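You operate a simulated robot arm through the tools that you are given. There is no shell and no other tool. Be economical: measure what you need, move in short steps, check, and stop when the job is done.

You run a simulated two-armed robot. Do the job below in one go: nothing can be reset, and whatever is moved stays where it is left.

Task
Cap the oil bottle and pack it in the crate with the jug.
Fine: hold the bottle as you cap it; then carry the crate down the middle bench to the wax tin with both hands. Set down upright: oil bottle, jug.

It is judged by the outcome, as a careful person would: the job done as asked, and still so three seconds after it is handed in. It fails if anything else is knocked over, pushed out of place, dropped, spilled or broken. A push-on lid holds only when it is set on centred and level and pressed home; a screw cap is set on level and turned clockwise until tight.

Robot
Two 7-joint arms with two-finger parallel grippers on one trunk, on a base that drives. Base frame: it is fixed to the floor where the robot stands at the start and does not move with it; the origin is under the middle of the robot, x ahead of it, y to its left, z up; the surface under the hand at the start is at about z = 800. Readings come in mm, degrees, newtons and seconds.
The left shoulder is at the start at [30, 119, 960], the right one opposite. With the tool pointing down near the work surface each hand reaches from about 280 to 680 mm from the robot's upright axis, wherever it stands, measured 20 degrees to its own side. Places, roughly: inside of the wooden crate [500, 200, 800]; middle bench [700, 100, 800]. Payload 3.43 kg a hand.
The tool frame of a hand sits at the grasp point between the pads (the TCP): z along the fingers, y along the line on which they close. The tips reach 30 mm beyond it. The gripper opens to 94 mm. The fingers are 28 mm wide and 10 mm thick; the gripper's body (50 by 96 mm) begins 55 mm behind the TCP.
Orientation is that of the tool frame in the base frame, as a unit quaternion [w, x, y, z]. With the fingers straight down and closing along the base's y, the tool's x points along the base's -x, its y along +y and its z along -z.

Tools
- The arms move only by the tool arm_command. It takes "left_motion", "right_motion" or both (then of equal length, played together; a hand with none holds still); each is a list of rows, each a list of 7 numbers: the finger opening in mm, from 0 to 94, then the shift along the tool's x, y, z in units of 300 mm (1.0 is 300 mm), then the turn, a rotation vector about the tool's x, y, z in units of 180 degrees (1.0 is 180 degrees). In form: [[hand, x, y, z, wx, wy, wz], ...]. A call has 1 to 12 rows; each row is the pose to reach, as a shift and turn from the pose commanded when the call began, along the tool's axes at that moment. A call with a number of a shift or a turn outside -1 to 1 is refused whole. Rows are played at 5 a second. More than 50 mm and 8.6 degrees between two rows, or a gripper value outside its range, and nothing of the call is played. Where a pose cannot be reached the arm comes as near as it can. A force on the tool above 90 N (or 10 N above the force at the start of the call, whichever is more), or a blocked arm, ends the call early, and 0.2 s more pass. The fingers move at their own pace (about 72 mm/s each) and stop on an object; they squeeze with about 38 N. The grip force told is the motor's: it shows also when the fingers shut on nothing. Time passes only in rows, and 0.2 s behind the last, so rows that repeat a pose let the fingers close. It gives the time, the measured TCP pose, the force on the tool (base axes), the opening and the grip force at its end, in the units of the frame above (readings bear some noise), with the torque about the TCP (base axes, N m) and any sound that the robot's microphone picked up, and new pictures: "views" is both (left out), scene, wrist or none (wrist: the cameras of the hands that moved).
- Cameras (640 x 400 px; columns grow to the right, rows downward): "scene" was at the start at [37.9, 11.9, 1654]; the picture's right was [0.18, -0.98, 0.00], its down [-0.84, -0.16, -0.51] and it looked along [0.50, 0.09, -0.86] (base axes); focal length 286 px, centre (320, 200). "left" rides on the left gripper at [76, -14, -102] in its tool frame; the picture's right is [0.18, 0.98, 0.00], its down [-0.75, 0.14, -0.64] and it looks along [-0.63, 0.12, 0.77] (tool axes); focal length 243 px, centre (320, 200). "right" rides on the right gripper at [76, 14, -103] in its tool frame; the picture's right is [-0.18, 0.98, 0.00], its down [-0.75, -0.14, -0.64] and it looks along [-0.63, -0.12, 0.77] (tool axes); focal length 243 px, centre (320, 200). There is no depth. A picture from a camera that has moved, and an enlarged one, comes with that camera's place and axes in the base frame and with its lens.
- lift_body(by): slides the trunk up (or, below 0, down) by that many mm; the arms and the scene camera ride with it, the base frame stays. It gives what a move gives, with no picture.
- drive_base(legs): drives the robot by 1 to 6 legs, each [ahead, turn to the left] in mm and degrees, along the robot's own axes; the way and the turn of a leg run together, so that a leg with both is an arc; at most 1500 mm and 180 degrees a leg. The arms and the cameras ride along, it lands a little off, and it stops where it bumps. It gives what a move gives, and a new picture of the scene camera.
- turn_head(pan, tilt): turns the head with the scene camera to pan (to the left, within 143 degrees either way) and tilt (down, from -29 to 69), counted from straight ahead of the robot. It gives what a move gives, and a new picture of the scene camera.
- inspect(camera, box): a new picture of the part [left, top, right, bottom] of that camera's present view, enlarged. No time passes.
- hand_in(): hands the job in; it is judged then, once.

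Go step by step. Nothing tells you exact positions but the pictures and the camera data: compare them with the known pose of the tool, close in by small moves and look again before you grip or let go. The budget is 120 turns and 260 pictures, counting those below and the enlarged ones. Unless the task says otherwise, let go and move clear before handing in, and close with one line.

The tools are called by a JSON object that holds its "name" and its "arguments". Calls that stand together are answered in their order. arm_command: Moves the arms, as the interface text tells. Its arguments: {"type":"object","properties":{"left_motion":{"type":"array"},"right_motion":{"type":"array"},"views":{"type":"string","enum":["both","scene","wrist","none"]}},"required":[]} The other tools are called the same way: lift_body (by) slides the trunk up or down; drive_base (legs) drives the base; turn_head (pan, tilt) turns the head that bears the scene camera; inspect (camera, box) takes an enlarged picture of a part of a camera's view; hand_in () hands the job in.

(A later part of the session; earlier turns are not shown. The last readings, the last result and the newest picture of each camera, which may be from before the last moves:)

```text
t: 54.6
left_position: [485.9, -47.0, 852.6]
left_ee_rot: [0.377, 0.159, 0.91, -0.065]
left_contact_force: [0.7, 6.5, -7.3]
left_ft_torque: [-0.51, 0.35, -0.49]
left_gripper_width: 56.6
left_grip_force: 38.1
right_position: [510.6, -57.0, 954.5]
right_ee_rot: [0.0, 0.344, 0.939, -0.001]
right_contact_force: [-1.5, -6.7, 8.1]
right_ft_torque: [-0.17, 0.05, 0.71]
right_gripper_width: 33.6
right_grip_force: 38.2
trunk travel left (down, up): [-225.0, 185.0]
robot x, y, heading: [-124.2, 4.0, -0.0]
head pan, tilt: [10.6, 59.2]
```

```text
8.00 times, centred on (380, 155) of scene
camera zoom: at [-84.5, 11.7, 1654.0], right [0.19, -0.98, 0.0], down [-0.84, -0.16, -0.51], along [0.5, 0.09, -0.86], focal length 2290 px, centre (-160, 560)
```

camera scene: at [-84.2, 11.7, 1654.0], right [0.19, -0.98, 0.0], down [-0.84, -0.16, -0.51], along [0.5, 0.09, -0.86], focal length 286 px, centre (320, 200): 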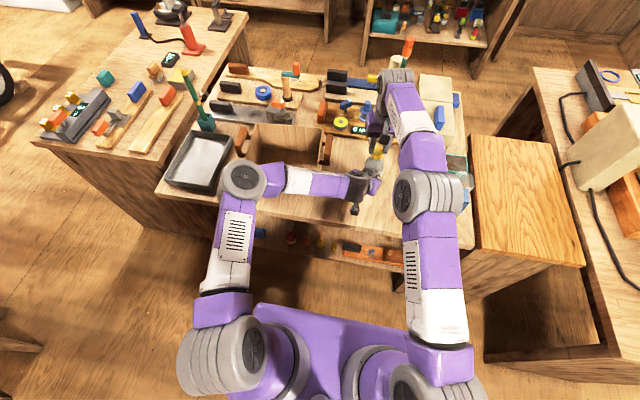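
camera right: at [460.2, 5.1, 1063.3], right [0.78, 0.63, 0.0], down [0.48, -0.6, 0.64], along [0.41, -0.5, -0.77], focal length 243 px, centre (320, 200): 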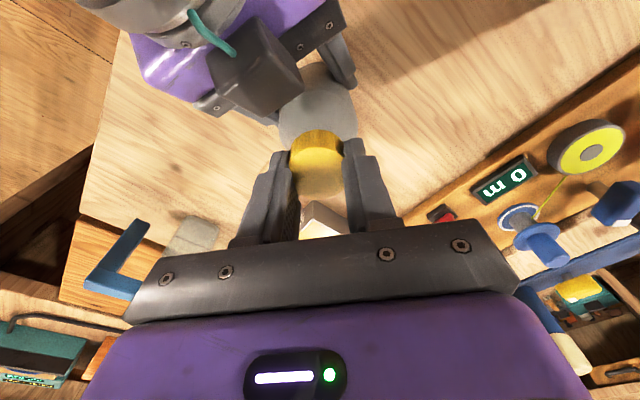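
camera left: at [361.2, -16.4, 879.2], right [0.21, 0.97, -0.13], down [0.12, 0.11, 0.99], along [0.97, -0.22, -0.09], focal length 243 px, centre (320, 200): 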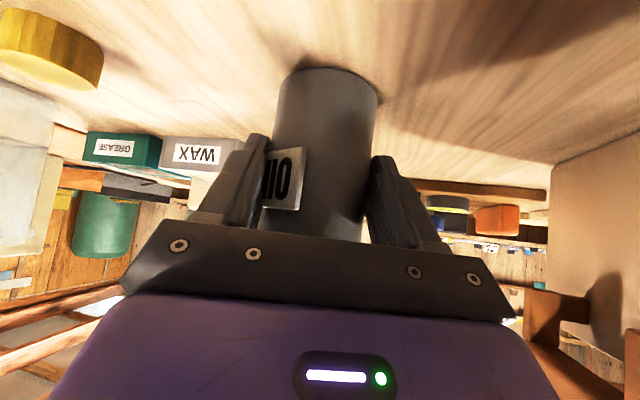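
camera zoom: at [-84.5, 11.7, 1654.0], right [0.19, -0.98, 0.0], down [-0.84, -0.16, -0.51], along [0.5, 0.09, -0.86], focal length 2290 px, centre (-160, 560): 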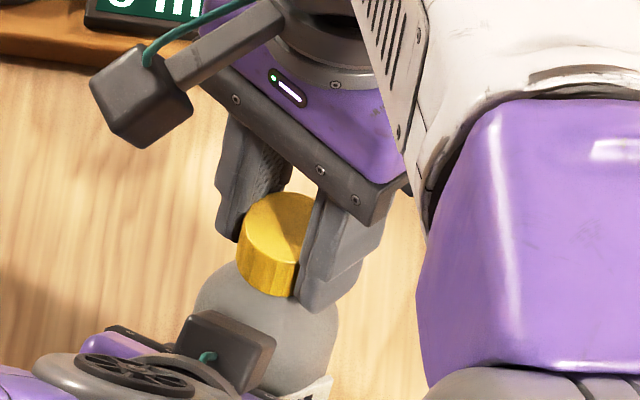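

Torque rose to 0.71 N·m — the cap is tight. One more re-grip and short turn to confirm.

{"name": "arm_command", "arguments": {"right_motion": [[46, 0, 0, 0.0, 0, 0, 0], [46, 0, 0, 0.0, 0, 0, -0.0475], [46, 0, 0, 0.0, 0, 0, -0.095], [46, 0, 0, 0.0, 0, 0, -0.1425], [46, 0, 0, 0.0, 0, 0, -0.19], [46, 0, 0, 0.0, 0, 0, -0.2375], [20, 0, 0, 0.0, 0, 0, -0.2375], [20, 0, 0, 0.0, 0, 0, -0.2375], [20, 0, 0, 0.001, 0, 0, -0.19], [20, 0, 0, 0.001, 0, 0, -0.1425], [20, 0, 0, 0.001, 0, 0, -0.1], [20, 0, 0, 0.001, 0, 0, -0.1]], "views": "none"}}

```text
t: 57.2
left_position: [484.6, -47.5, 852.4]
left_ee_rot: [0.378, 0.159, 0.91, -0.065]
left_contact_force: [0.2, 1.4, -3.2]
left_ft_torque: [-0.01, 0.08, -0.77]
left_gripper_width: 56.3
left_grip_force: 38.2
right_position: [509.7, -58.3, 952.7]
right_ee_rot: [0.0, 0.194, 0.981, 0.0]
right_contact_force: [0.7, -0.8, 0.3]
right_ft_torque: [-0.03, 0.01, 0.82]
right_gripper_width: 34.0
right_grip_force: 38.2
trunk travel left (down, up): [-225.0, 185.0]
robot x, y, heading: [-120.9, -2.6, 0.2]
head pan, tilt: [10.6, 59.2]
```

Cap is tight (0.82 N·m at once). The right hand keeps its grip on the cap; now the left hand opens and backs out.

{"name": "arm_command", "arguments": {"left_motion": [[94, 0, 0, 0, 0, 0, 0], [94, 0, 0, 0, 0, 0, 0], [94, 0, 0, -0.1, 0, 0, 0], [94, 0, 0, -0.22, 0, 0, 0], [94, 0, 0, -0.36, 0, 0, 0], [94, 0, 0, -0.5, 0, 0, 0]], "views": "both"}}

```text
t: 58.6
left_position: [381.0, -13.9, 959.9]
left_ee_rot: [0.379, 0.159, 0.909, -0.066]
left_contact_force: [-0.4, 0.2, -0.5]
left_ft_torque: [0.0, 0.0, -0.02]
left_gripper_width: 94.2
left_grip_force: 0.1
right_position: [508.4, -57.0, 953.7]
right_ee_rot: [0.0, 0.192, 0.981, 0.0]
right_contact_force: [-1.0, -0.4, -0.5]
right_ft_torque: [-0.03, 0.08, 0.03]
right_gripper_width: 33.7
right_grip_force: 37.9
trunk travel left (down, up): [-225.0, 185.0]
robot x, y, heading: [-119.5, 1.0, 0.1]
head pan, tilt: [10.6, 59.2]
camera scene: at [-85.1, 11.8, 1654.0], right [0.19, -0.98, 0.0], down [-0.84, -0.16, -0.51], along [0.5, 0.09, -0.86], focal length 286 px, centre (320, 200)
camera left: at [258.1, 17.1, 978.8], right [0.21, 0.97, -0.13], down [0.12, 0.11, 0.99], along [0.97, -0.22, -0.09], focal length 243 px, centre (320, 200)
```

scene: 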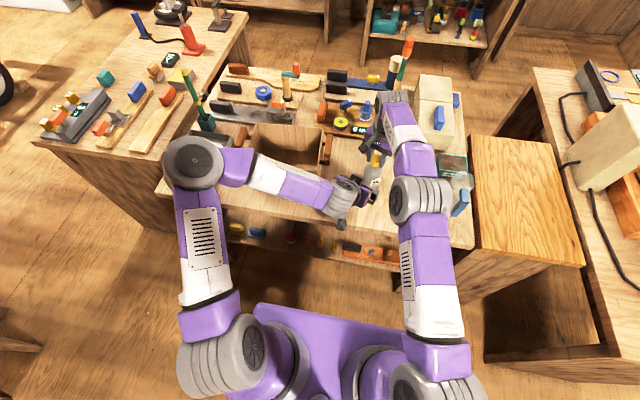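
left: 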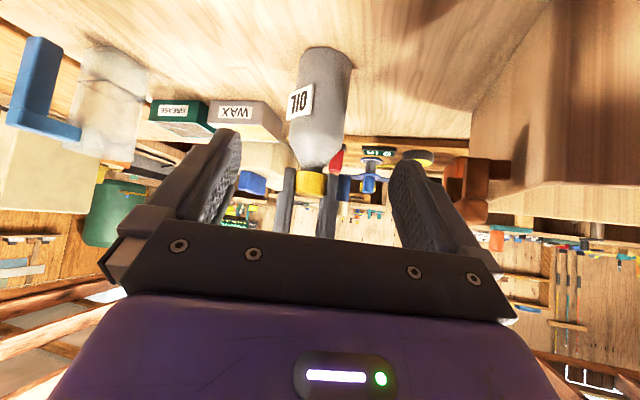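

{"name": "inspect", "arguments": {"camera": "left", "box": [250, 30, 410, 230]}}

{"name": "inspect", "arguments": {"camera": "left", "box": [0, 20, 240, 180]}}

```text
2.00 times, centred on (330, 130) of left
camera zoom: at [258.1, 17.1, 978.8], right [0.21, 0.97, -0.13], down [0.12, 0.11, 0.99], along [0.97, -0.22, -0.09], focal length 485 px, centre (300, 340)
```

zoom: 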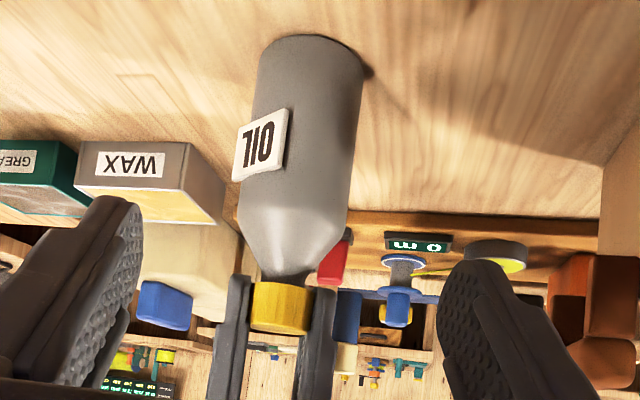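

```text
2.50 times, centred on (120, 100) of left
camera zoom: at [258.1, 17.1, 978.8], right [0.21, 0.97, -0.13], down [0.12, 0.11, 0.99], along [0.97, -0.22, -0.09], focal length 606 px, centre (820, 450)
```

zoom: 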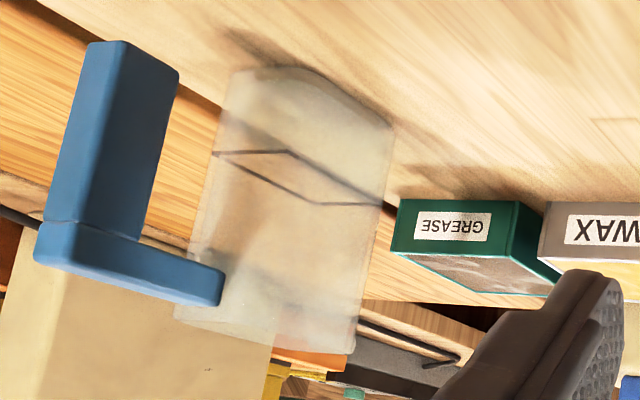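

The cap is on straight and home. Now lift the bottle by its cap with the right hand, and raise the left hand clear.

{"name": "arm_command", "arguments": {"right_motion": [[20, 0, 0, -0.05, 0, 0, 0], [20, 0, 0, -0.15, 0, 0, 0], [20, 0, 0, -0.28, 0, 0, 0], [20, 0, 0, -0.42, 0, 0, 0], [20, 0, 0, -0.56, 0, 0, 0], [20, 0, 0, -0.69, 0, 0, 0]], "left_motion": [[94, -0.06, 0, -0.06, 0, 0, 0], [94, -0.14, 0, -0.14, 0, 0, 0], [94, -0.22, 0, -0.22, 0, 0, 0], [94, -0.3, 0, -0.3, 0, 0, 0], [94, -0.354, 0, -0.354, 0, 0, 0], [94, -0.354, 0, -0.354, 0, 0, 0]], "views": "both"}}

```text
t: 60.0
left_position: [385.2, -12.6, 1110.4]
left_ee_rot: [0.377, 0.159, 0.91, -0.066]
left_contact_force: [0.4, 0.5, 0.6]
left_ft_torque: [-0.02, -0.05, 0.02]
left_gripper_width: 94.1
left_grip_force: 0.0
right_position: [477.3, -58.5, 1128.2]
right_ee_rot: [0.0, 0.192, 0.981, 0.0]
right_contact_force: [-0.5, 0.2, -2.3]
right_ft_torque: [0.03, 0.04, 0.03]
right_gripper_width: 33.7
right_grip_force: 38.1
right hand out of reach, approached as far as the arm can: row 4, 5, 6
trunk travel left (down, up): [-225.0, 185.0]
robot x, y, heading: [-123.7, -0.3, -0.0]
head pan, tilt: [10.6, 59.2]
camera scene: at [-83.6, 12.1, 1653.9], right [0.19, -0.98, 0.0], down [-0.84, -0.16, -0.51], along [0.5, 0.09, -0.86], focal length 286 px, centre (320, 200)
camera right: at [412.1, -15.7, 1230.6], right [0.54, 0.84, 0.0], down [0.65, -0.42, 0.64], along [0.54, -0.35, -0.77], focal length 243 px, centre (320, 200)
camera left: at [261.5, 19.0, 1129.4], right [0.21, 0.97, -0.13], down [0.12, 0.11, 0.99], along [0.97, -0.23, -0.09], focal length 243 px, centre (320, 200)
```

scene: 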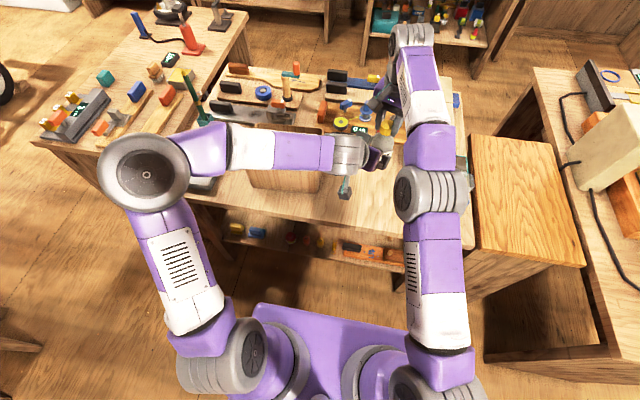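
right: 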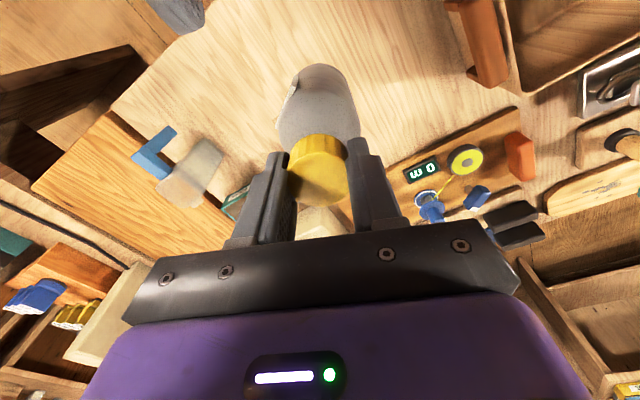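
left: 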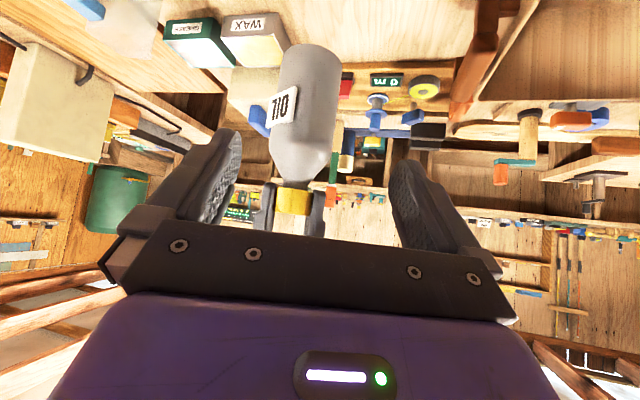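

The bottle hangs securely. I'll move the left hand away to the left, raise the trunk so that the bottle clears the crate's rim, then swing the base left.

{"name": "arm_command", "arguments": {"left_motion": [[94, 0, 0.13, 0, 0, 0, 0], [94, 0, 0.27, 0, 0, 0, 0], [94, 0, 0.41, 0, 0, 0, 0], [94, 0, 0.55, 0, 0, 0, 0], [94, 0, 0.69, 0, 0, 0, 0], [94, 0, 0.8, 0, 0, 0, 0]], "views": "none"}}

{"name": "lift_body", "arguments": {"by": 90}}

{"name": "drive_base", "arguments": {"legs": [[0, 18]]}}

```text
t: 61.5
left_position: [468.3, 215.3, 1108.1]
left_ee_rot: [0.378, 0.158, 0.91, -0.066]
left_contact_force: [0.1, 0.4, 0.4]
left_ft_torque: [-0.01, -0.02, -0.03]
left_gripper_width: 93.9
left_grip_force: 0.0
right_position: [476.8, -59.1, 1126.7]
right_ee_rot: [0.0, 0.192, 0.981, 0.0]
right_contact_force: [-0.3, -0.4, -2.4]
right_ft_torque: [-0.02, 0.0, 0.03]
right_gripper_width: 34.0
right_grip_force: 38.0
trunk travel left (down, up): [-225.0, 185.0]
robot x, y, heading: [-122.5, 4.4, 0.1]
head pan, tilt: [10.6, 59.2]
```

```text
t: 62.7
left_position: [468.3, 213.7, 1197.2]
left_ee_rot: [0.377, 0.16, 0.91, -0.067]
left_contact_force: [-0.1, 0.3, -0.5]
left_ft_torque: [-0.02, 0.06, 0.03]
left_gripper_width: 94.1
left_grip_force: 0.1
right_position: [477.4, -59.0, 1217.5]
right_ee_rot: [0.0, 0.192, 0.981, 0.0]
right_contact_force: [-0.4, 0.6, -3.0]
right_ft_torque: [-0.01, 0.01, 0.0]
right_gripper_width: 34.1
right_grip_force: 38.1
trunk travel left (down, up): [-315.0, 95.0]
robot x, y, heading: [-124.3, -1.1, 0.2]
head pan, tilt: [10.6, 59.2]
```

```text
t: 64.1
left_position: [372.4, 385.5, 1197.1]
left_ee_rot: [0.383, 0.015, 0.924, -0.006]
left_contact_force: [0.1, -0.2, -0.7]
left_ft_torque: [0.01, -0.01, -0.01]
left_gripper_width: 94.1
left_grip_force: 0.0
right_position: [465.5, 131.2, 1217.7]
right_ee_rot: [0.0, 0.037, 0.999, 0.001]
right_contact_force: [0.2, -0.1, -2.5]
right_ft_torque: [0.0, -0.02, 0.01]
right_gripper_width: 33.5
right_grip_force: 37.8
trunk travel left (down, up): [-315.0, 95.0]
robot x, y, heading: [-119.7, -1.6, 18.3]
head pan, tilt: [10.6, 59.2]
camera scene: at [-89.9, 23.0, 1743.9], right [0.48, -0.88, 0.0], down [-0.75, -0.41, -0.51], along [0.45, 0.24, -0.86], focal length 286 px, centre (320, 200)
```

scene: 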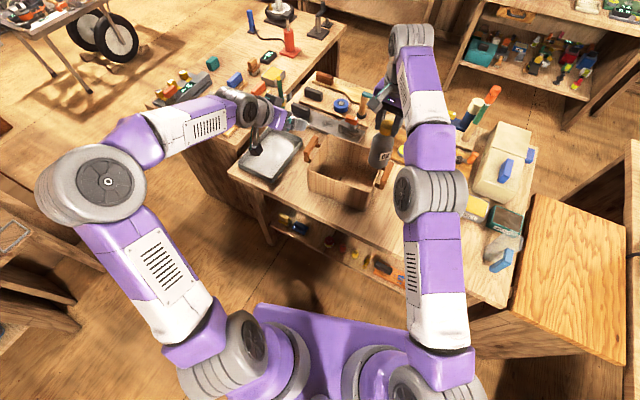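

{"name": "inspect", "arguments": {"camera": "scene", "box": [280, 110, 440, 230]}}

{"name": "inspect", "arguments": {"camera": "right", "box": [100, 0, 640, 340]}}

```text
3.33 times, centred on (360, 170) of scene
camera zoom: at [-89.9, 23.0, 1743.9], right [0.48, -0.88, 0.0], down [-0.75, -0.41, -0.51], along [0.45, 0.24, -0.86], focal length 954 px, centre (187, 300)
```

zoom: 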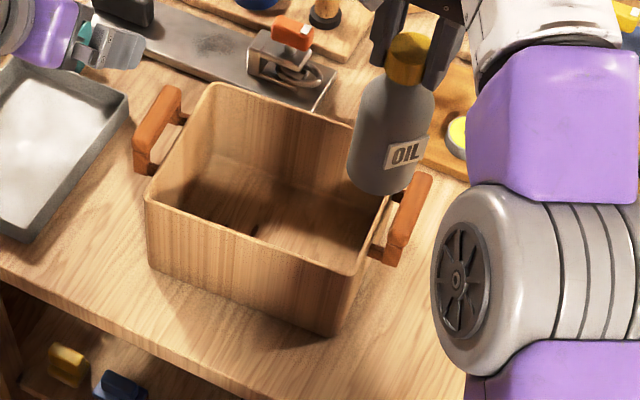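

```text
1.18 times, centred on (370, 170) of right
camera zoom: at [391.0, 149.8, 1320.4], right [0.26, 0.97, 0.0], down [0.74, -0.2, 0.64], along [0.62, -0.16, -0.77], focal length 285 px, centre (261, 235)
```

zoom: 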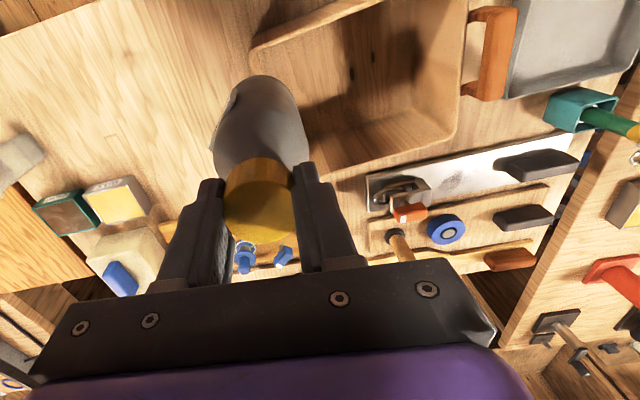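

Crate measured: outer ≈227×175 mm, rim z≈929, centre ≈[517,249], turned about 5°. The bottle goes in the back-right corner, near [558,191]; I'll drive forward 110 mm for reach.

{"name": "drive_base", "arguments": {"legs": [[110, 0]]}}

{"name": "inspect", "arguments": {"camera": "scene", "box": [260, 130, 440, 265]}}

{"name": "inspect", "arguments": {"camera": "right", "box": [100, 0, 640, 340]}}

```text
t: 65.3
left_position: [476.4, 421.1, 1198.1]
left_ee_rot: [0.383, 0.014, 0.924, -0.005]
left_contact_force: [0.0, -0.2, 0.3]
left_ft_torque: [0.04, 0.04, -0.04]
left_gripper_width: 93.8
left_grip_force: 0.1
right_position: [570.8, 164.5, 1218.3]
right_ee_rot: [0.001, 0.036, 0.999, 0.0]
right_contact_force: [-0.5, 0.1, -1.9]
right_ft_torque: [0.04, -0.01, -0.01]
right_gripper_width: 33.8
right_grip_force: 38.2
trunk travel left (down, up): [-315.0, 95.0]
robot x, y, heading: [-19.9, 35.4, 17.9]
head pan, tilt: [10.6, 59.2]
camera scene: at [15.2, 56.7, 1744.0], right [0.48, -0.88, 0.0], down [-0.75, -0.41, -0.51], along [0.45, 0.25, -0.86], focal length 286 px, centre (320, 200)
```

scene: 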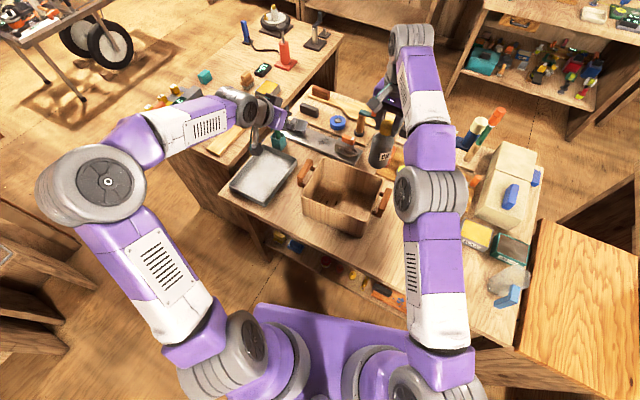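

```text
2.96 times, centred on (350, 198) of scene
camera zoom: at [15.2, 56.7, 1744.0], right [0.48, -0.88, 0.0], down [-0.75, -0.41, -0.51], along [0.45, 0.25, -0.86], focal length 848 px, centre (231, 207)
```

zoom: 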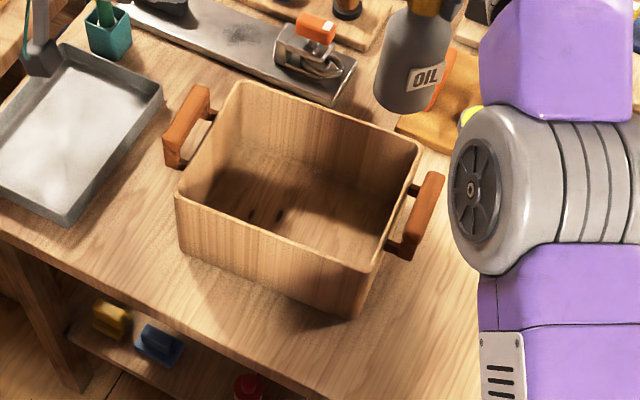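

```text
1.18 times, centred on (370, 170) of right
camera zoom: at [495.7, 184.5, 1320.6], right [0.25, 0.97, 0.0], down [0.74, -0.2, 0.64], along [0.62, -0.16, -0.77], focal length 285 px, centre (261, 235)
```

zoom: 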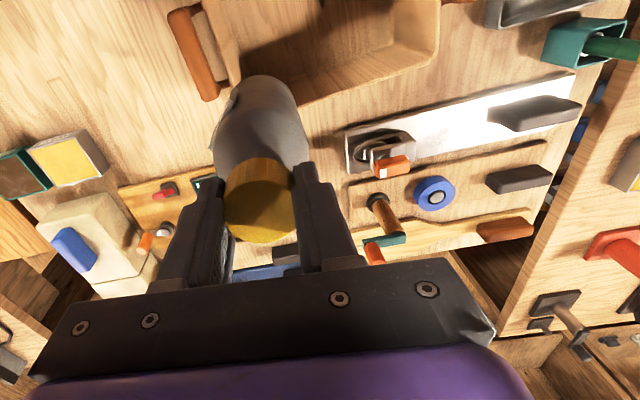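

Refined crate centre ≈[519,245]. I'll move over the target corner and lower until the bottle's base is just above the rim, then check.

{"name": "arm_command", "arguments": {"right_motion": [[20, 0.022, 0.034, 0, 0, 0, 0], [20, 0.0444, 0.0686, 0.05, 0, 0, 0], [20, 0.0444, 0.0686, 0.18, 0, 0, 0], [20, 0.0444, 0.0686, 0.3, 0, 0, 0], [20, 0.0444, 0.0686, 0.35, 0, 0, 0]], "views": "none"}}

{"name": "inspect", "arguments": {"camera": "scene", "box": [300, 130, 440, 235]}}

{"name": "inspect", "arguments": {"camera": "right", "box": [100, 0, 640, 340]}}

```text
t: 66.5
left_position: [477.3, 421.8, 1198.5]
left_ee_rot: [0.383, 0.014, 0.924, -0.005]
left_contact_force: [-0.1, -0.4, 0.5]
left_ft_torque: [0.01, -0.01, 0.01]
left_gripper_width: 94.0
left_grip_force: 0.1
right_position: [558.6, 185.2, 1113.6]
right_ee_rot: [0.0, 0.037, 0.999, 0.001]
right_contact_force: [-0.2, 0.9, -2.7]
right_ft_torque: [0.03, 0.02, 0.01]
right_gripper_width: 33.9
right_grip_force: 37.4
trunk travel left (down, up): [-315.0, 95.0]
robot x, y, heading: [-14.7, 32.0, 18.1]
head pan, tilt: [10.6, 59.2]
```

```text
3.81 times, centred on (370, 182) of scene
camera zoom: at [15.1, 56.7, 1744.0], right [0.48, -0.88, 0.0], down [-0.75, -0.41, -0.51], along [0.45, 0.25, -0.86], focal length 1090 px, centre (130, 267)
```

zoom: 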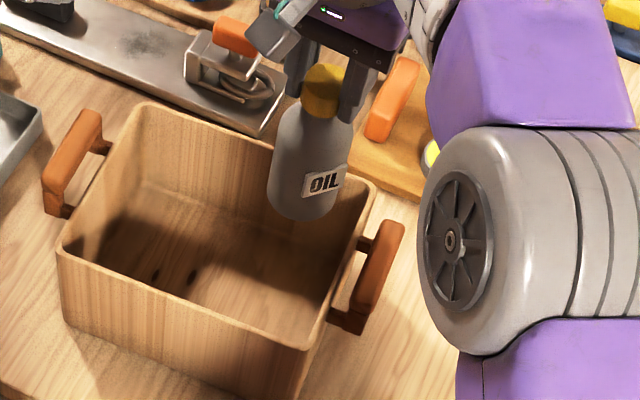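

```text
1.18 times, centred on (370, 170) of right
camera zoom: at [483.6, 205.6, 1216.6], right [0.26, 0.97, 0.0], down [0.74, -0.2, 0.64], along [0.62, -0.16, -0.77], focal length 285 px, centre (261, 235)
```

zoom: 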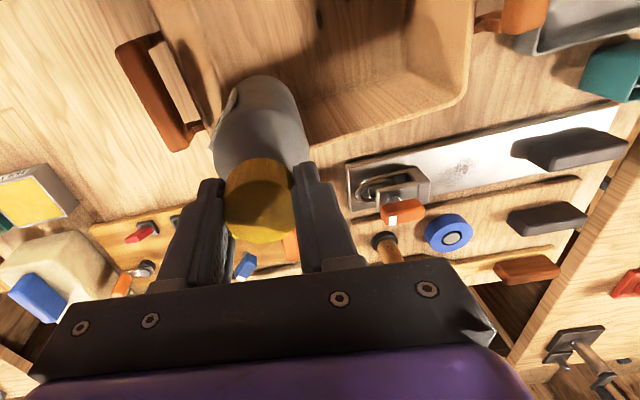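

It lines up; I'll nudge 6 mm left for wall clearance and lower the bottle into the crate partway.

{"name": "arm_command", "arguments": {"right_motion": [[20, 0.001, 0.02, 0.0, 0, 0, 0], [20, 0.001, 0.02, 0.08, 0, 0, 0], [20, 0.001, 0.02, 0.16, 0, 0, 0], [20, 0.001, 0.02, 0.25, 0, 0, 0]], "views": "none"}}

{"name": "inspect", "arguments": {"camera": "scene", "box": [300, 130, 440, 235]}}

{"name": "inspect", "arguments": {"camera": "right", "box": [180, 0, 500, 200]}}

```text
t: 67.5
left_position: [477.5, 421.1, 1197.0]
left_ee_rot: [0.383, 0.015, 0.923, -0.006]
left_contact_force: [0.8, -0.5, -0.4]
left_ft_torque: [-0.04, 0.01, 0.01]
left_gripper_width: 94.2
left_grip_force: 0.0
right_position: [560.5, 193.6, 1036.7]
right_ee_rot: [0.001, 0.037, 0.999, 0.0]
right_contact_force: [0.6, -0.4, -2.3]
right_ft_torque: [-0.05, 0.01, 0.02]
right_gripper_width: 34.2
right_grip_force: 37.6
trunk travel left (down, up): [-315.0, 95.0]
robot x, y, heading: [-17.8, 34.9, 18.1]
head pan, tilt: [10.6, 59.2]
```

```text
3.81 times, centred on (370, 182) of scene
camera zoom: at [15.6, 57.0, 1743.9], right [0.48, -0.88, 0.0], down [-0.75, -0.41, -0.51], along [0.45, 0.25, -0.86], focal length 1090 px, centre (130, 267)
```

zoom: 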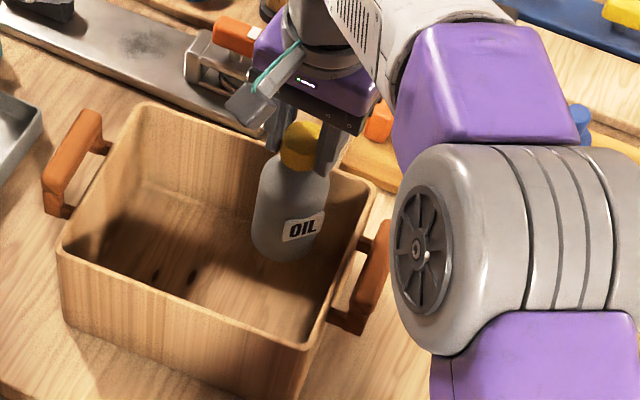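

```text
2.00 times, centred on (340, 100) of right
camera zoom: at [486.1, 213.9, 1139.3], right [0.25, 0.97, 0.0], down [0.74, -0.2, 0.64], along [0.62, -0.16, -0.77], focal length 485 px, centre (280, 400)
```

zoom: 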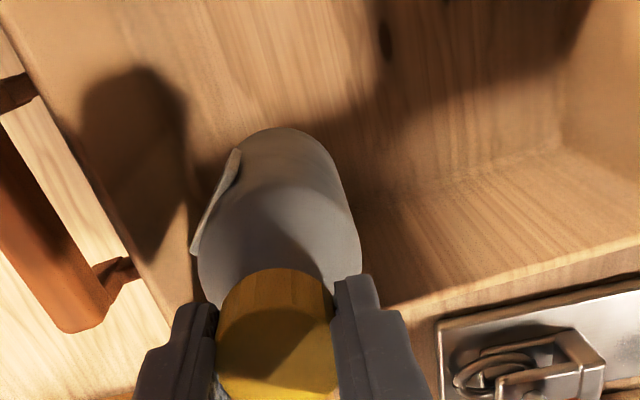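

{"name": "arm_command", "arguments": {"right_motion": [[20, 0, 0, 0.08, 0, 0, 0], [20, 0, 0, 0.16, 0, 0, 0], [20, 0, 0, 0.21, 0, 0, 0], [20, 0, 0, 0.225, 0, 0, 0], [20, 0, 0, 0.235, 0, 0, 0]], "views": "none"}}

{"name": "inspect", "arguments": {"camera": "scene", "box": [300, 130, 440, 235]}}

{"name": "inspect", "arguments": {"camera": "right", "box": [180, 0, 500, 200]}}

```text
t: 68.7
left_position: [477.3, 420.9, 1198.8]
left_ee_rot: [0.383, 0.015, 0.923, -0.006]
left_contact_force: [0.4, 0.1, -0.3]
left_ft_torque: [-0.02, 0.0, 0.01]
left_gripper_width: 93.9
left_grip_force: 0.1
right_position: [560.4, 192.9, 966.2]
right_ee_rot: [0.0, 0.036, 0.999, -0.001]
right_contact_force: [0.1, 0.5, -2.7]
right_ft_torque: [0.02, -0.02, -0.03]
right_gripper_width: 34.0
right_grip_force: 37.8
trunk travel left (down, up): [-315.0, 95.0]
robot x, y, heading: [-16.4, 34.3, 18.1]
head pan, tilt: [10.6, 59.2]
```

```text
3.81 times, centred on (370, 182) of scene
camera zoom: at [15.2, 56.8, 1744.0], right [0.48, -0.88, 0.0], down [-0.75, -0.41, -0.51], along [0.45, 0.25, -0.86], focal length 1090 px, centre (130, 267)
```

zoom: 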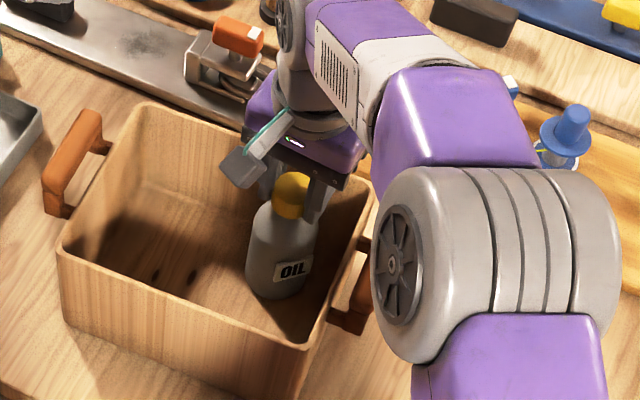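

```text
2.00 times, centred on (340, 100) of right
camera zoom: at [485.5, 212.8, 1068.9], right [0.26, 0.97, 0.0], down [0.74, -0.2, 0.64], along [0.62, -0.16, -0.77], focal length 485 px, centre (280, 400)
```

zoom: 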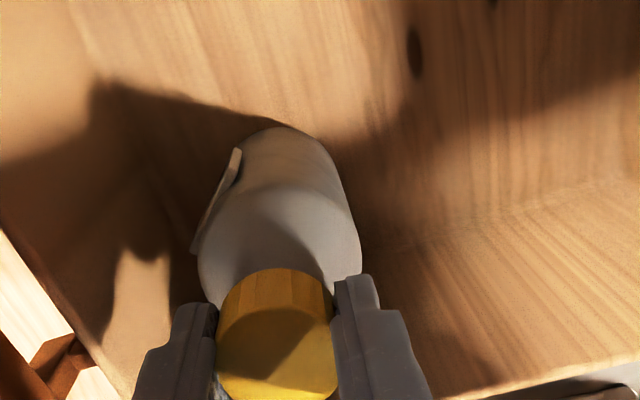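

{"name": "arm_command", "arguments": {"right_motion": [[20, 0, 0, 0.006, 0, 0, 0], [20, 0, 0, 0.012, 0, 0, 0], [20, 0, 0, 0.018, 0, 0, 0]], "views": "none"}}

```text
t: 69.5
left_position: [477.8, 421.4, 1198.0]
left_ee_rot: [0.384, 0.013, 0.923, -0.005]
left_contact_force: [-0.5, -1.1, 0.5]
left_ft_torque: [-0.03, -0.04, -0.03]
left_gripper_width: 93.8
left_grip_force: 0.1
right_position: [558.4, 193.0, 961.5]
right_ee_rot: [0.001, 0.037, 0.999, 0.0]
right_contact_force: [0.2, 0.4, -1.9]
right_ft_torque: [-0.03, 0.01, 0.0]
right_gripper_width: 33.9
right_grip_force: 37.9
trunk travel left (down, up): [-315.0, 95.0]
robot x, y, heading: [-17.8, 31.3, 18.3]
head pan, tilt: [10.6, 59.2]
```

{"name": "arm_command", "arguments": {"right_motion": [[20, 0, 0, 0.005, 0, 0, 0], [20, 0, 0, 0.01, 0, 0, 0]], "views": "none"}}

```text
t: 70.1
left_position: [477.4, 420.2, 1198.4]
left_ee_rot: [0.383, 0.014, 0.923, -0.006]
left_contact_force: [-0.4, 0.6, 0.0]
left_ft_torque: [-0.04, 0.0, 0.0]
left_gripper_width: 93.9
left_grip_force: 0.1
right_position: [559.6, 191.8, 961.3]
right_ee_rot: [0.002, 0.037, 0.999, 0.001]
right_contact_force: [-0.4, 0.3, 7.1]
right_ft_torque: [0.0, 0.18, 0.02]
right_gripper_width: 33.9
right_grip_force: 37.1
trunk travel left (down, up): [-315.0, 95.0]
robot x, y, heading: [-20.4, 36.2, 18.3]
head pan, tilt: [10.6, 59.2]
```

The bottle is on the crate floor. Release and rise.

{"name": "arm_command", "arguments": {"right_motion": [[50, 0, 0, -0.003, 0, 0, 0], [55, 0, 0, -0.003, 0, 0, 0], [55, 0, 0, -0.1, 0, 0, 0], [55, 0, 0, -0.25, 0, 0, 0], [55, 0, 0, -0.4, 0, 0, 0], [55, 0, 0, -0.55, 0, 0, 0], [55, 0, 0, -0.68, 0, 0, 0]], "views": "both"}}

{"name": "inspect", "arguments": {"camera": "scene", "box": [300, 130, 440, 235]}}

```text
t: 71.7
left_position: [476.5, 420.4, 1198.6]
left_ee_rot: [0.383, 0.014, 0.923, -0.005]
left_contact_force: [-0.4, 0.6, -0.9]
left_ft_torque: [-0.01, -0.02, 0.0]
left_gripper_width: 93.8
left_grip_force: 0.1
right_position: [557.1, 191.4, 1166.1]
right_ee_rot: [0.001, 0.036, 0.999, 0.001]
right_contact_force: [0.4, -0.1, 0.5]
right_ft_torque: [0.02, -0.02, -0.01]
right_gripper_width: 55.0
right_grip_force: 0.0
trunk travel left (down, up): [-315.0, 95.0]
robot x, y, heading: [-16.8, 34.0, 18.2]
head pan, tilt: [10.6, 59.2]
camera scene: at [14.4, 56.6, 1744.0], right [0.48, -0.88, 0.0], down [-0.75, -0.41, -0.51], along [0.45, 0.25, -0.86], focal length 286 px, centre (320, 200)
camera right: at [482.2, 210.9, 1268.2], right [0.25, 0.97, 0.0], down [0.74, -0.2, 0.64], along [0.62, -0.16, -0.77], focal length 243 px, centre (320, 200)
```

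scene: 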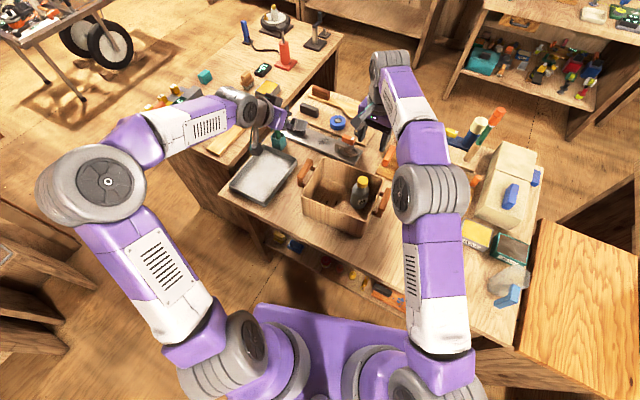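
right: 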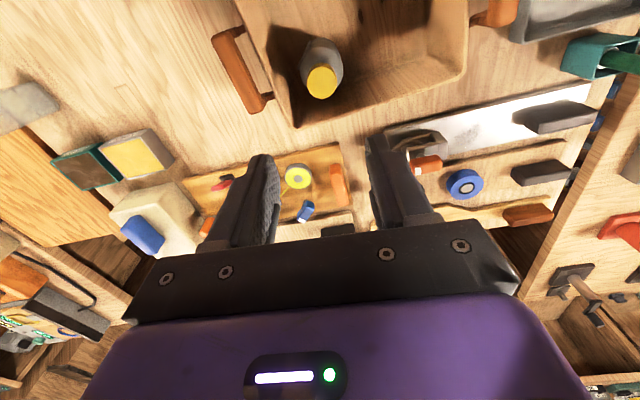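

```text
3.81 times, centred on (370, 182) of scene
camera zoom: at [14.4, 56.6, 1744.0], right [0.48, -0.88, 0.0], down [-0.75, -0.41, -0.51], along [0.45, 0.25, -0.86], focal length 1090 px, centre (130, 267)
```

zoom: 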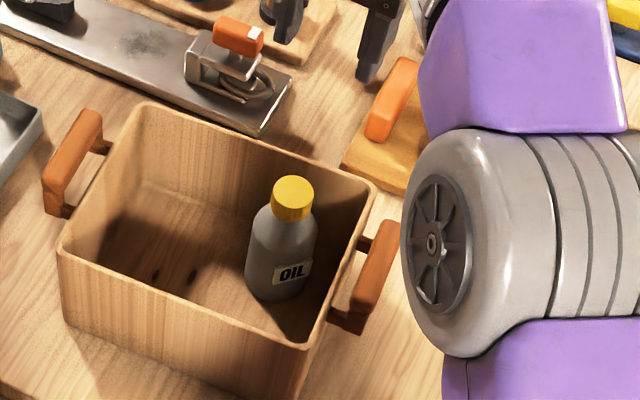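

The bottle stands upright, capped, in the crate. Now I turn right toward the jug and look at it.

{"name": "drive_base", "arguments": {"legs": [[0, -33]]}}

{"name": "turn_head", "arguments": {"pan": -15, "tilt": 59}}

{"name": "inspect", "arguments": {"camera": "right", "box": [0, 0, 640, 400]}}

```text
t: 73.7
left_position: [608.0, 88.2, 1197.3]
left_ee_rot: [0.366, 0.277, 0.881, -0.114]
left_contact_force: [-0.3, 0.3, 0.6]
left_ft_torque: [0.01, -0.02, 0.02]
left_gripper_width: 93.9
left_grip_force: 0.0
right_position: [550.6, -148.3, 1165.5]
right_ee_rot: [0.0, 0.319, 0.948, 0.001]
right_contact_force: [-0.1, -0.2, -0.2]
right_ft_torque: [0.03, 0.01, 0.0]
right_gripper_width: 55.0
right_grip_force: 0.0
trunk travel left (down, up): [-315.0, 95.0]
robot x, y, heading: [-15.0, 34.1, -14.8]
head pan, tilt: [10.6, 59.2]
camera scene: at [22.5, 35.9, 1744.0], right [-0.08, -1.0, 0.0], down [-0.86, 0.06, -0.51], along [0.51, -0.04, -0.86], focal length 286 px, centre (320, 200)
```

scene: 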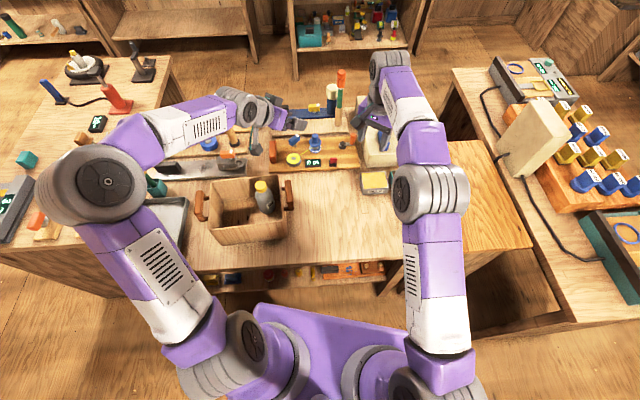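

```text
t: 74.6
left_position: [608.0, 88.4, 1198.8]
left_ee_rot: [0.366, 0.277, 0.881, -0.115]
left_contact_force: [0.0, 0.3, -0.7]
left_ft_torque: [0.0, 0.03, 0.0]
left_gripper_width: 94.3
left_grip_force: 0.1
right_position: [549.0, -148.8, 1165.9]
right_ee_rot: [0.0, 0.319, 0.948, 0.0]
right_contact_force: [0.4, -0.7, -0.3]
right_ft_torque: [-0.04, 0.03, 0.0]
right_gripper_width: 54.8
right_grip_force: 0.1
trunk travel left (down, up): [-315.0, 95.0]
robot x, y, heading: [-15.4, 36.2, -14.6]
head pan, tilt: [-15.0, 59.0]
camera scene: at [14.0, 7.7, 1744.2], right [-0.5, -0.87, 0.0], down [-0.74, 0.43, -0.52], along [0.45, -0.26, -0.86], focal length 286 px, centre (320, 200)
```

scene: 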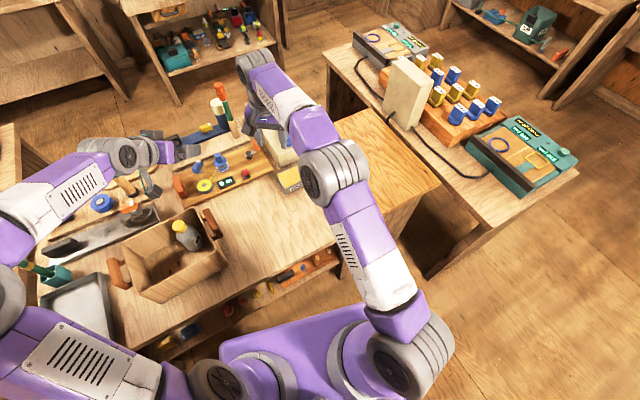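

```text
1.00 times, centred on (320, 200) of right (not enlarged: the box is as wide or as high as the picture)
camera zoom: at [498.1, -90.1, 1267.7], right [0.74, 0.67, 0.0], down [0.51, -0.57, 0.64], along [0.43, -0.48, -0.77], focal length 243 px, centre (320, 200)
```

zoom: 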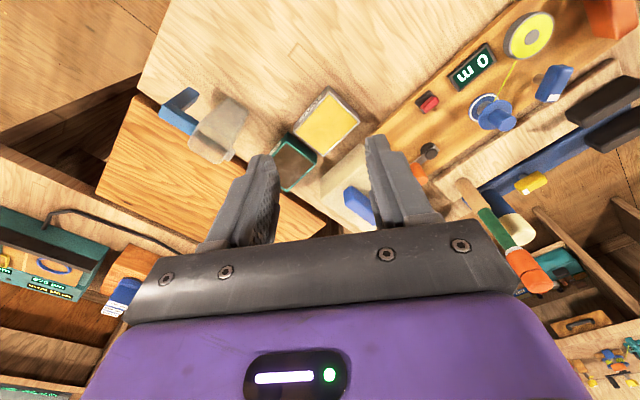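

{"name": "arm_command", "arguments": {"right_motion": [[94, 0.01, -0.1, 0.0, 0, 0, -0.042], [94, 0.02, -0.2, 0.0, 0, 0, -0.084], [94, 0.03, -0.3, 0.0, 0, 0, -0.126], [94, 0.04, -0.4, 0.0, 0, 0, -0.168], [94, 0.046, -0.458, 0.0, 0, 0, -0.206]], "views": "both"}}

```text
t: 75.8
left_position: [606.9, 88.2, 1197.4]
left_ee_rot: [0.365, 0.275, 0.882, -0.113]
left_contact_force: [-0.3, -0.8, 0.9]
left_ft_torque: [0.04, 0.0, -0.02]
left_gripper_width: 94.3
left_grip_force: 0.1
right_position: [457.6, -246.9, 1166.6]
right_ee_rot: [0.001, 0.0, 1.0, 0.0]
right_contact_force: [-0.3, -0.5, -0.7]
right_ft_torque: [0.02, -0.01, 0.0]
right_gripper_width: 94.0
right_grip_force: 0.0
trunk travel left (down, up): [-315.0, 95.0]
robot x, y, heading: [-18.3, 35.5, -15.1]
head pan, tilt: [-15.0, 59.0]
camera scene: at [13.6, 7.4, 1744.2], right [-0.5, -0.87, 0.0], down [-0.74, 0.43, -0.52], along [0.45, -0.26, -0.86], focal length 286 px, centre (320, 200)
camera right: at [381.0, -233.6, 1269.6], right [0.18, 0.98, 0.0], down [0.75, -0.14, 0.64], along [0.63, -0.12, -0.77], focal length 243 px, centre (320, 200)
```

scene: 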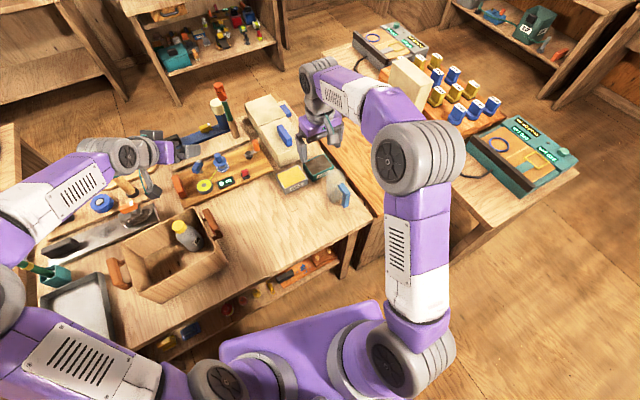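
right: 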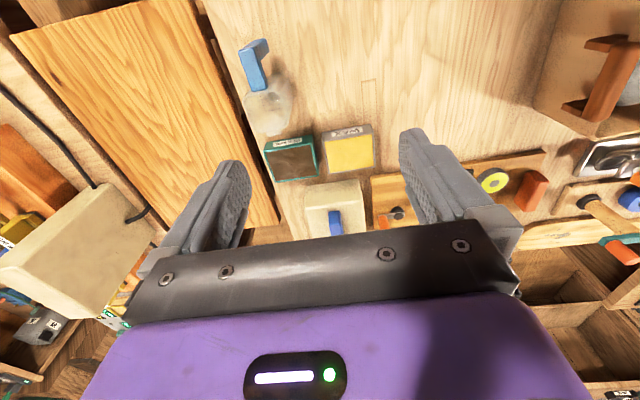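

{"name": "inspect", "arguments": {"camera": "right", "box": [190, 20, 350, 180]}}

{"name": "inspect", "arguments": {"camera": "scene", "box": [280, 130, 400, 230]}}

```text
2.50 times, centred on (270, 100) of right
camera zoom: at [381.0, -233.6, 1269.6], right [0.18, 0.98, 0.0], down [0.75, -0.14, 0.64], along [0.63, -0.12, -0.77], focal length 606 px, centre (445, 450)
```

zoom: 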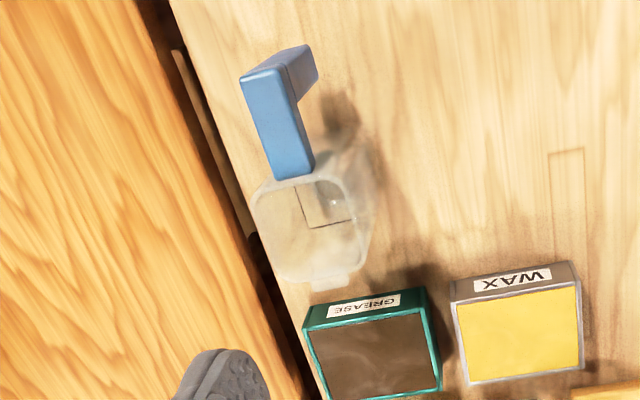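

```text
4.00 times, centred on (340, 180) of scene
camera zoom: at [13.6, 7.4, 1744.2], right [-0.5, -0.87, 0.0], down [-0.74, 0.43, -0.52], along [0.45, -0.26, -0.86], focal length 1145 px, centre (240, 280)
```

zoom: 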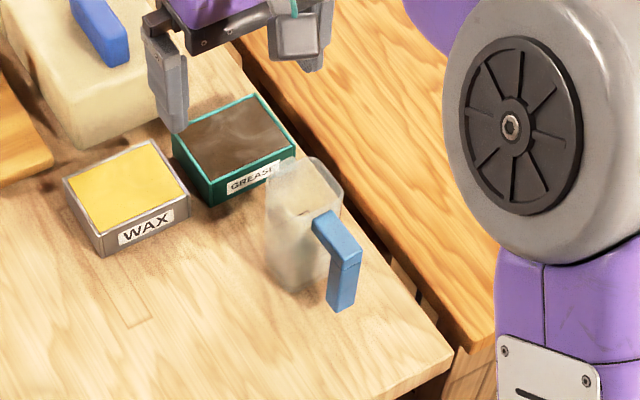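

The jug is a small box, ~50×52 mm, centred near [488,-330], top near z≈940, with handle toward the robot and some liquid in it. I'll grip its body from above with fingers on its ±y sides; first move above it.

{"name": "arm_command", "arguments": {"right_motion": [[94, -0.025, -0.07, 0.05, 0, 0, 0], [94, -0.05, -0.14, 0.15, 0, 0, 0], [94, -0.075, -0.21, 0.25, 0, 0, 0], [94, -0.1, -0.277, 0.35, 0, 0, 0], [94, -0.101, -0.277, 0.42, 0, 0, 0]], "views": "both"}}

{"name": "inspect", "arguments": {"camera": "right", "box": [220, 40, 460, 240]}}

{"name": "inspect", "arguments": {"camera": "scene", "box": [300, 140, 420, 240]}}

```text
t: 77.0
left_position: [608.6, 89.8, 1197.7]
left_ee_rot: [0.366, 0.277, 0.881, -0.115]
left_contact_force: [-0.6, 0.3, 0.1]
left_ft_torque: [0.0, -0.01, 0.01]
left_gripper_width: 94.3
left_grip_force: 0.1
right_position: [485.2, -333.5, 1036.9]
right_ee_rot: [0.001, 0.0, 1.0, 0.0]
right_contact_force: [-0.5, -0.2, -0.5]
right_ft_torque: [0.04, 0.02, 0.03]
right_gripper_width: 94.2
right_grip_force: 0.0
trunk travel left (down, up): [-315.0, 95.0]
robot x, y, heading: [-15.9, 31.6, -14.8]
head pan, tilt: [-15.0, 59.0]
camera scene: at [13.8, 8.1, 1744.3], right [-0.5, -0.87, 0.0], down [-0.74, 0.43, -0.52], along [0.45, -0.26, -0.86], focal length 286 px, centre (320, 200)
camera right: at [410.2, -318.7, 1139.7], right [0.19, 0.98, 0.0], down [0.75, -0.14, 0.64], along [0.63, -0.12, -0.77], focal length 243 px, centre (320, 200)
```

scene: 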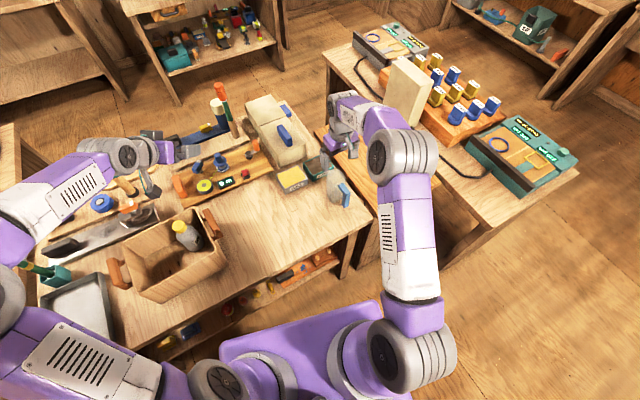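
right: 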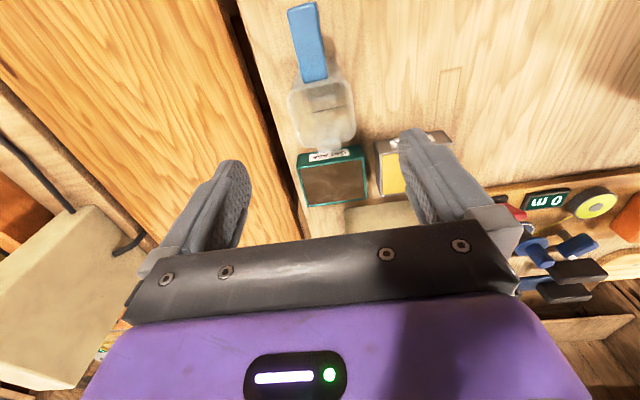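

```text
2.00 times, centred on (340, 140) of right
camera zoom: at [410.2, -318.7, 1139.7], right [0.19, 0.98, 0.0], down [0.75, -0.14, 0.64], along [0.63, -0.12, -0.77], focal length 485 px, centre (280, 320)
```

zoom: 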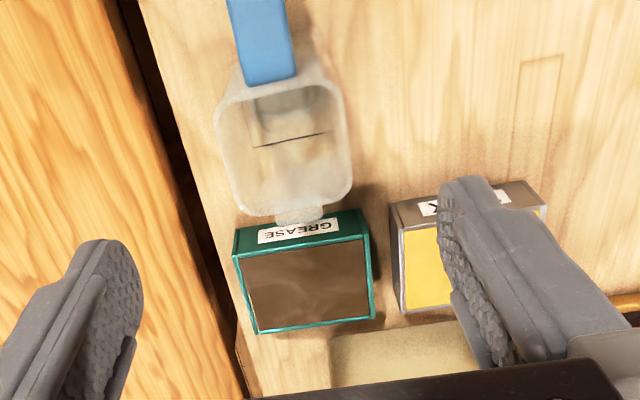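

```text
4.00 times, centred on (360, 190) of scene
camera zoom: at [13.8, 8.1, 1744.3], right [-0.5, -0.87, 0.0], down [-0.74, 0.43, -0.52], along [0.45, -0.26, -0.86], focal length 1145 px, centre (160, 240)
```

zoom: 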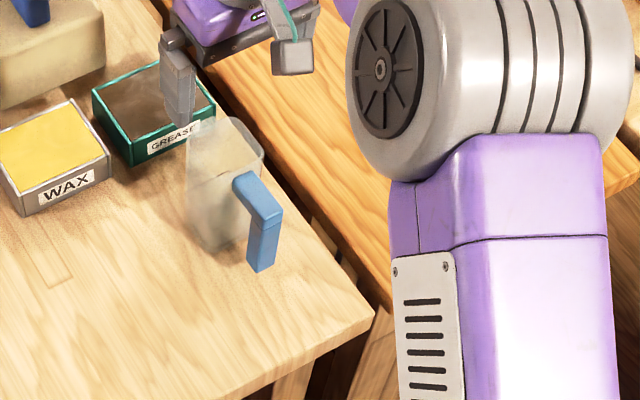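

Jug centre ≈[490,-330.5], ~55 mm wide, and I have ~20 mm clearance on each side. Descending to z≈903.

{"name": "arm_command", "arguments": {"right_motion": [[94, -0.007, 0.004, 0.1, 0, 0, 0], [94, -0.013, 0.007, 0.2, 0, 0, 0], [94, -0.013, 0.007, 0.3, 0, 0, 0], [94, -0.013, 0.007, 0.4, 0, 0, 0], [94, -0.013, 0.007, 0.44, 0, 0, 0]], "views": "wrist"}}

{"name": "inspect", "arguments": {"camera": "scene", "box": [300, 140, 420, 240]}}

```text
t: 78.2
left_position: [609.1, 88.3, 1198.7]
left_ee_rot: [0.367, 0.276, 0.881, -0.114]
left_contact_force: [-0.1, -0.5, 0.1]
left_ft_torque: [-0.01, 0.01, 0.01]
left_gripper_width: 94.0
left_grip_force: 0.0
right_position: [490.9, -329.7, 906.5]
right_ee_rot: [0.0, 0.001, 1.0, 0.0]
right_contact_force: [-0.1, 0.1, 0.2]
right_ft_torque: [0.0, 0.0, 0.0]
right_gripper_width: 93.9
right_grip_force: 0.1
trunk travel left (down, up): [-315.0, 95.0]
robot x, y, heading: [-16.1, 35.8, -14.8]
head pan, tilt: [-15.0, 59.0]
camera right: at [413.8, -314.8, 1009.2], right [0.19, 0.98, 0.0], down [0.75, -0.14, 0.64], along [0.63, -0.12, -0.77], focal length 243 px, centre (320, 200)
```

right: 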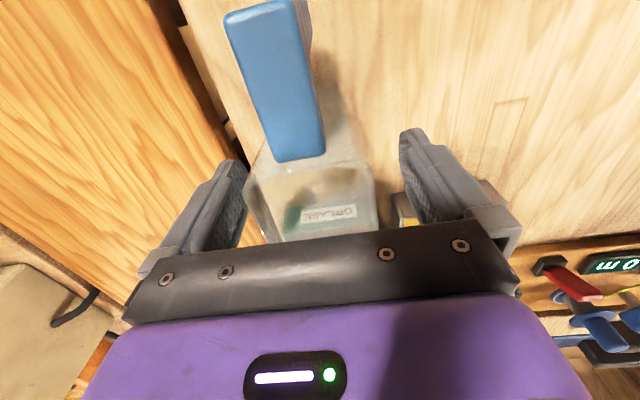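

```text
4.00 times, centred on (360, 190) of scene
camera zoom: at [13.8, 7.5, 1744.3], right [-0.5, -0.87, 0.0], down [-0.74, 0.43, -0.52], along [0.45, -0.26, -0.86], focal length 1145 px, centre (160, 240)
```

zoom: 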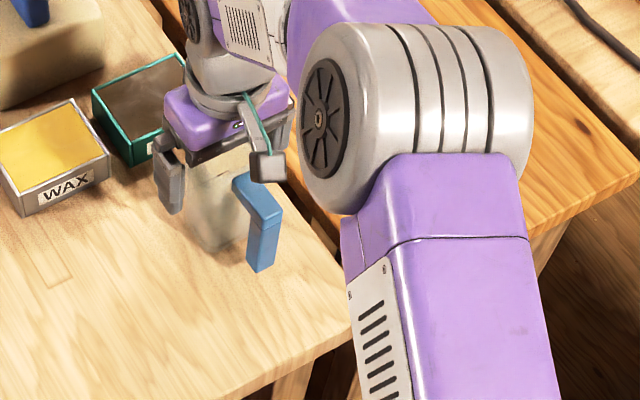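

The rim is at about z 928, well below the palm. Lower 12 mm more and close on the body.

{"name": "arm_command", "arguments": {"right_motion": [[94, 0, -0.005, 0.04, 0, 0, 0], [76, 0, -0.005, 0.04, 0, 0, 0], [64, 0, -0.005, 0.04, 0, 0, 0], [54, 0, -0.005, 0.04, 0, 0, 0], [40, 0, -0.005, 0.04, 0, 0, 0], [40, 0, -0.005, 0.04, 0, 0, 0]], "views": "wrist"}}

```text
t: 79.6
left_position: [608.4, 88.0, 1197.9]
left_ee_rot: [0.366, 0.276, 0.881, -0.114]
left_contact_force: [0.0, 0.2, 0.3]
left_ft_torque: [0.02, -0.02, 0.0]
left_gripper_width: 94.1
left_grip_force: 0.0
right_position: [491.4, -332.8, 894.3]
right_ee_rot: [0.001, 0.001, 1.0, 0.0]
right_contact_force: [0.6, -0.3, 1.1]
right_ft_torque: [-0.18, -0.04, 0.0]
right_gripper_width: 59.7
right_grip_force: 38.0
trunk travel left (down, up): [-315.0, 95.0]
robot x, y, heading: [-13.9, 34.3, -14.5]
head pan, tilt: [-15.0, 59.0]
camera right: at [414.4, -316.7, 997.0], right [0.19, 0.98, 0.0], down [0.75, -0.14, 0.64], along [0.63, -0.12, -0.77], focal length 243 px, centre (320, 200)
```

right: 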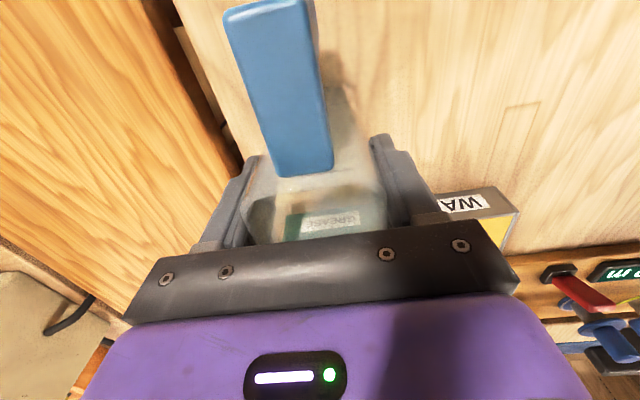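

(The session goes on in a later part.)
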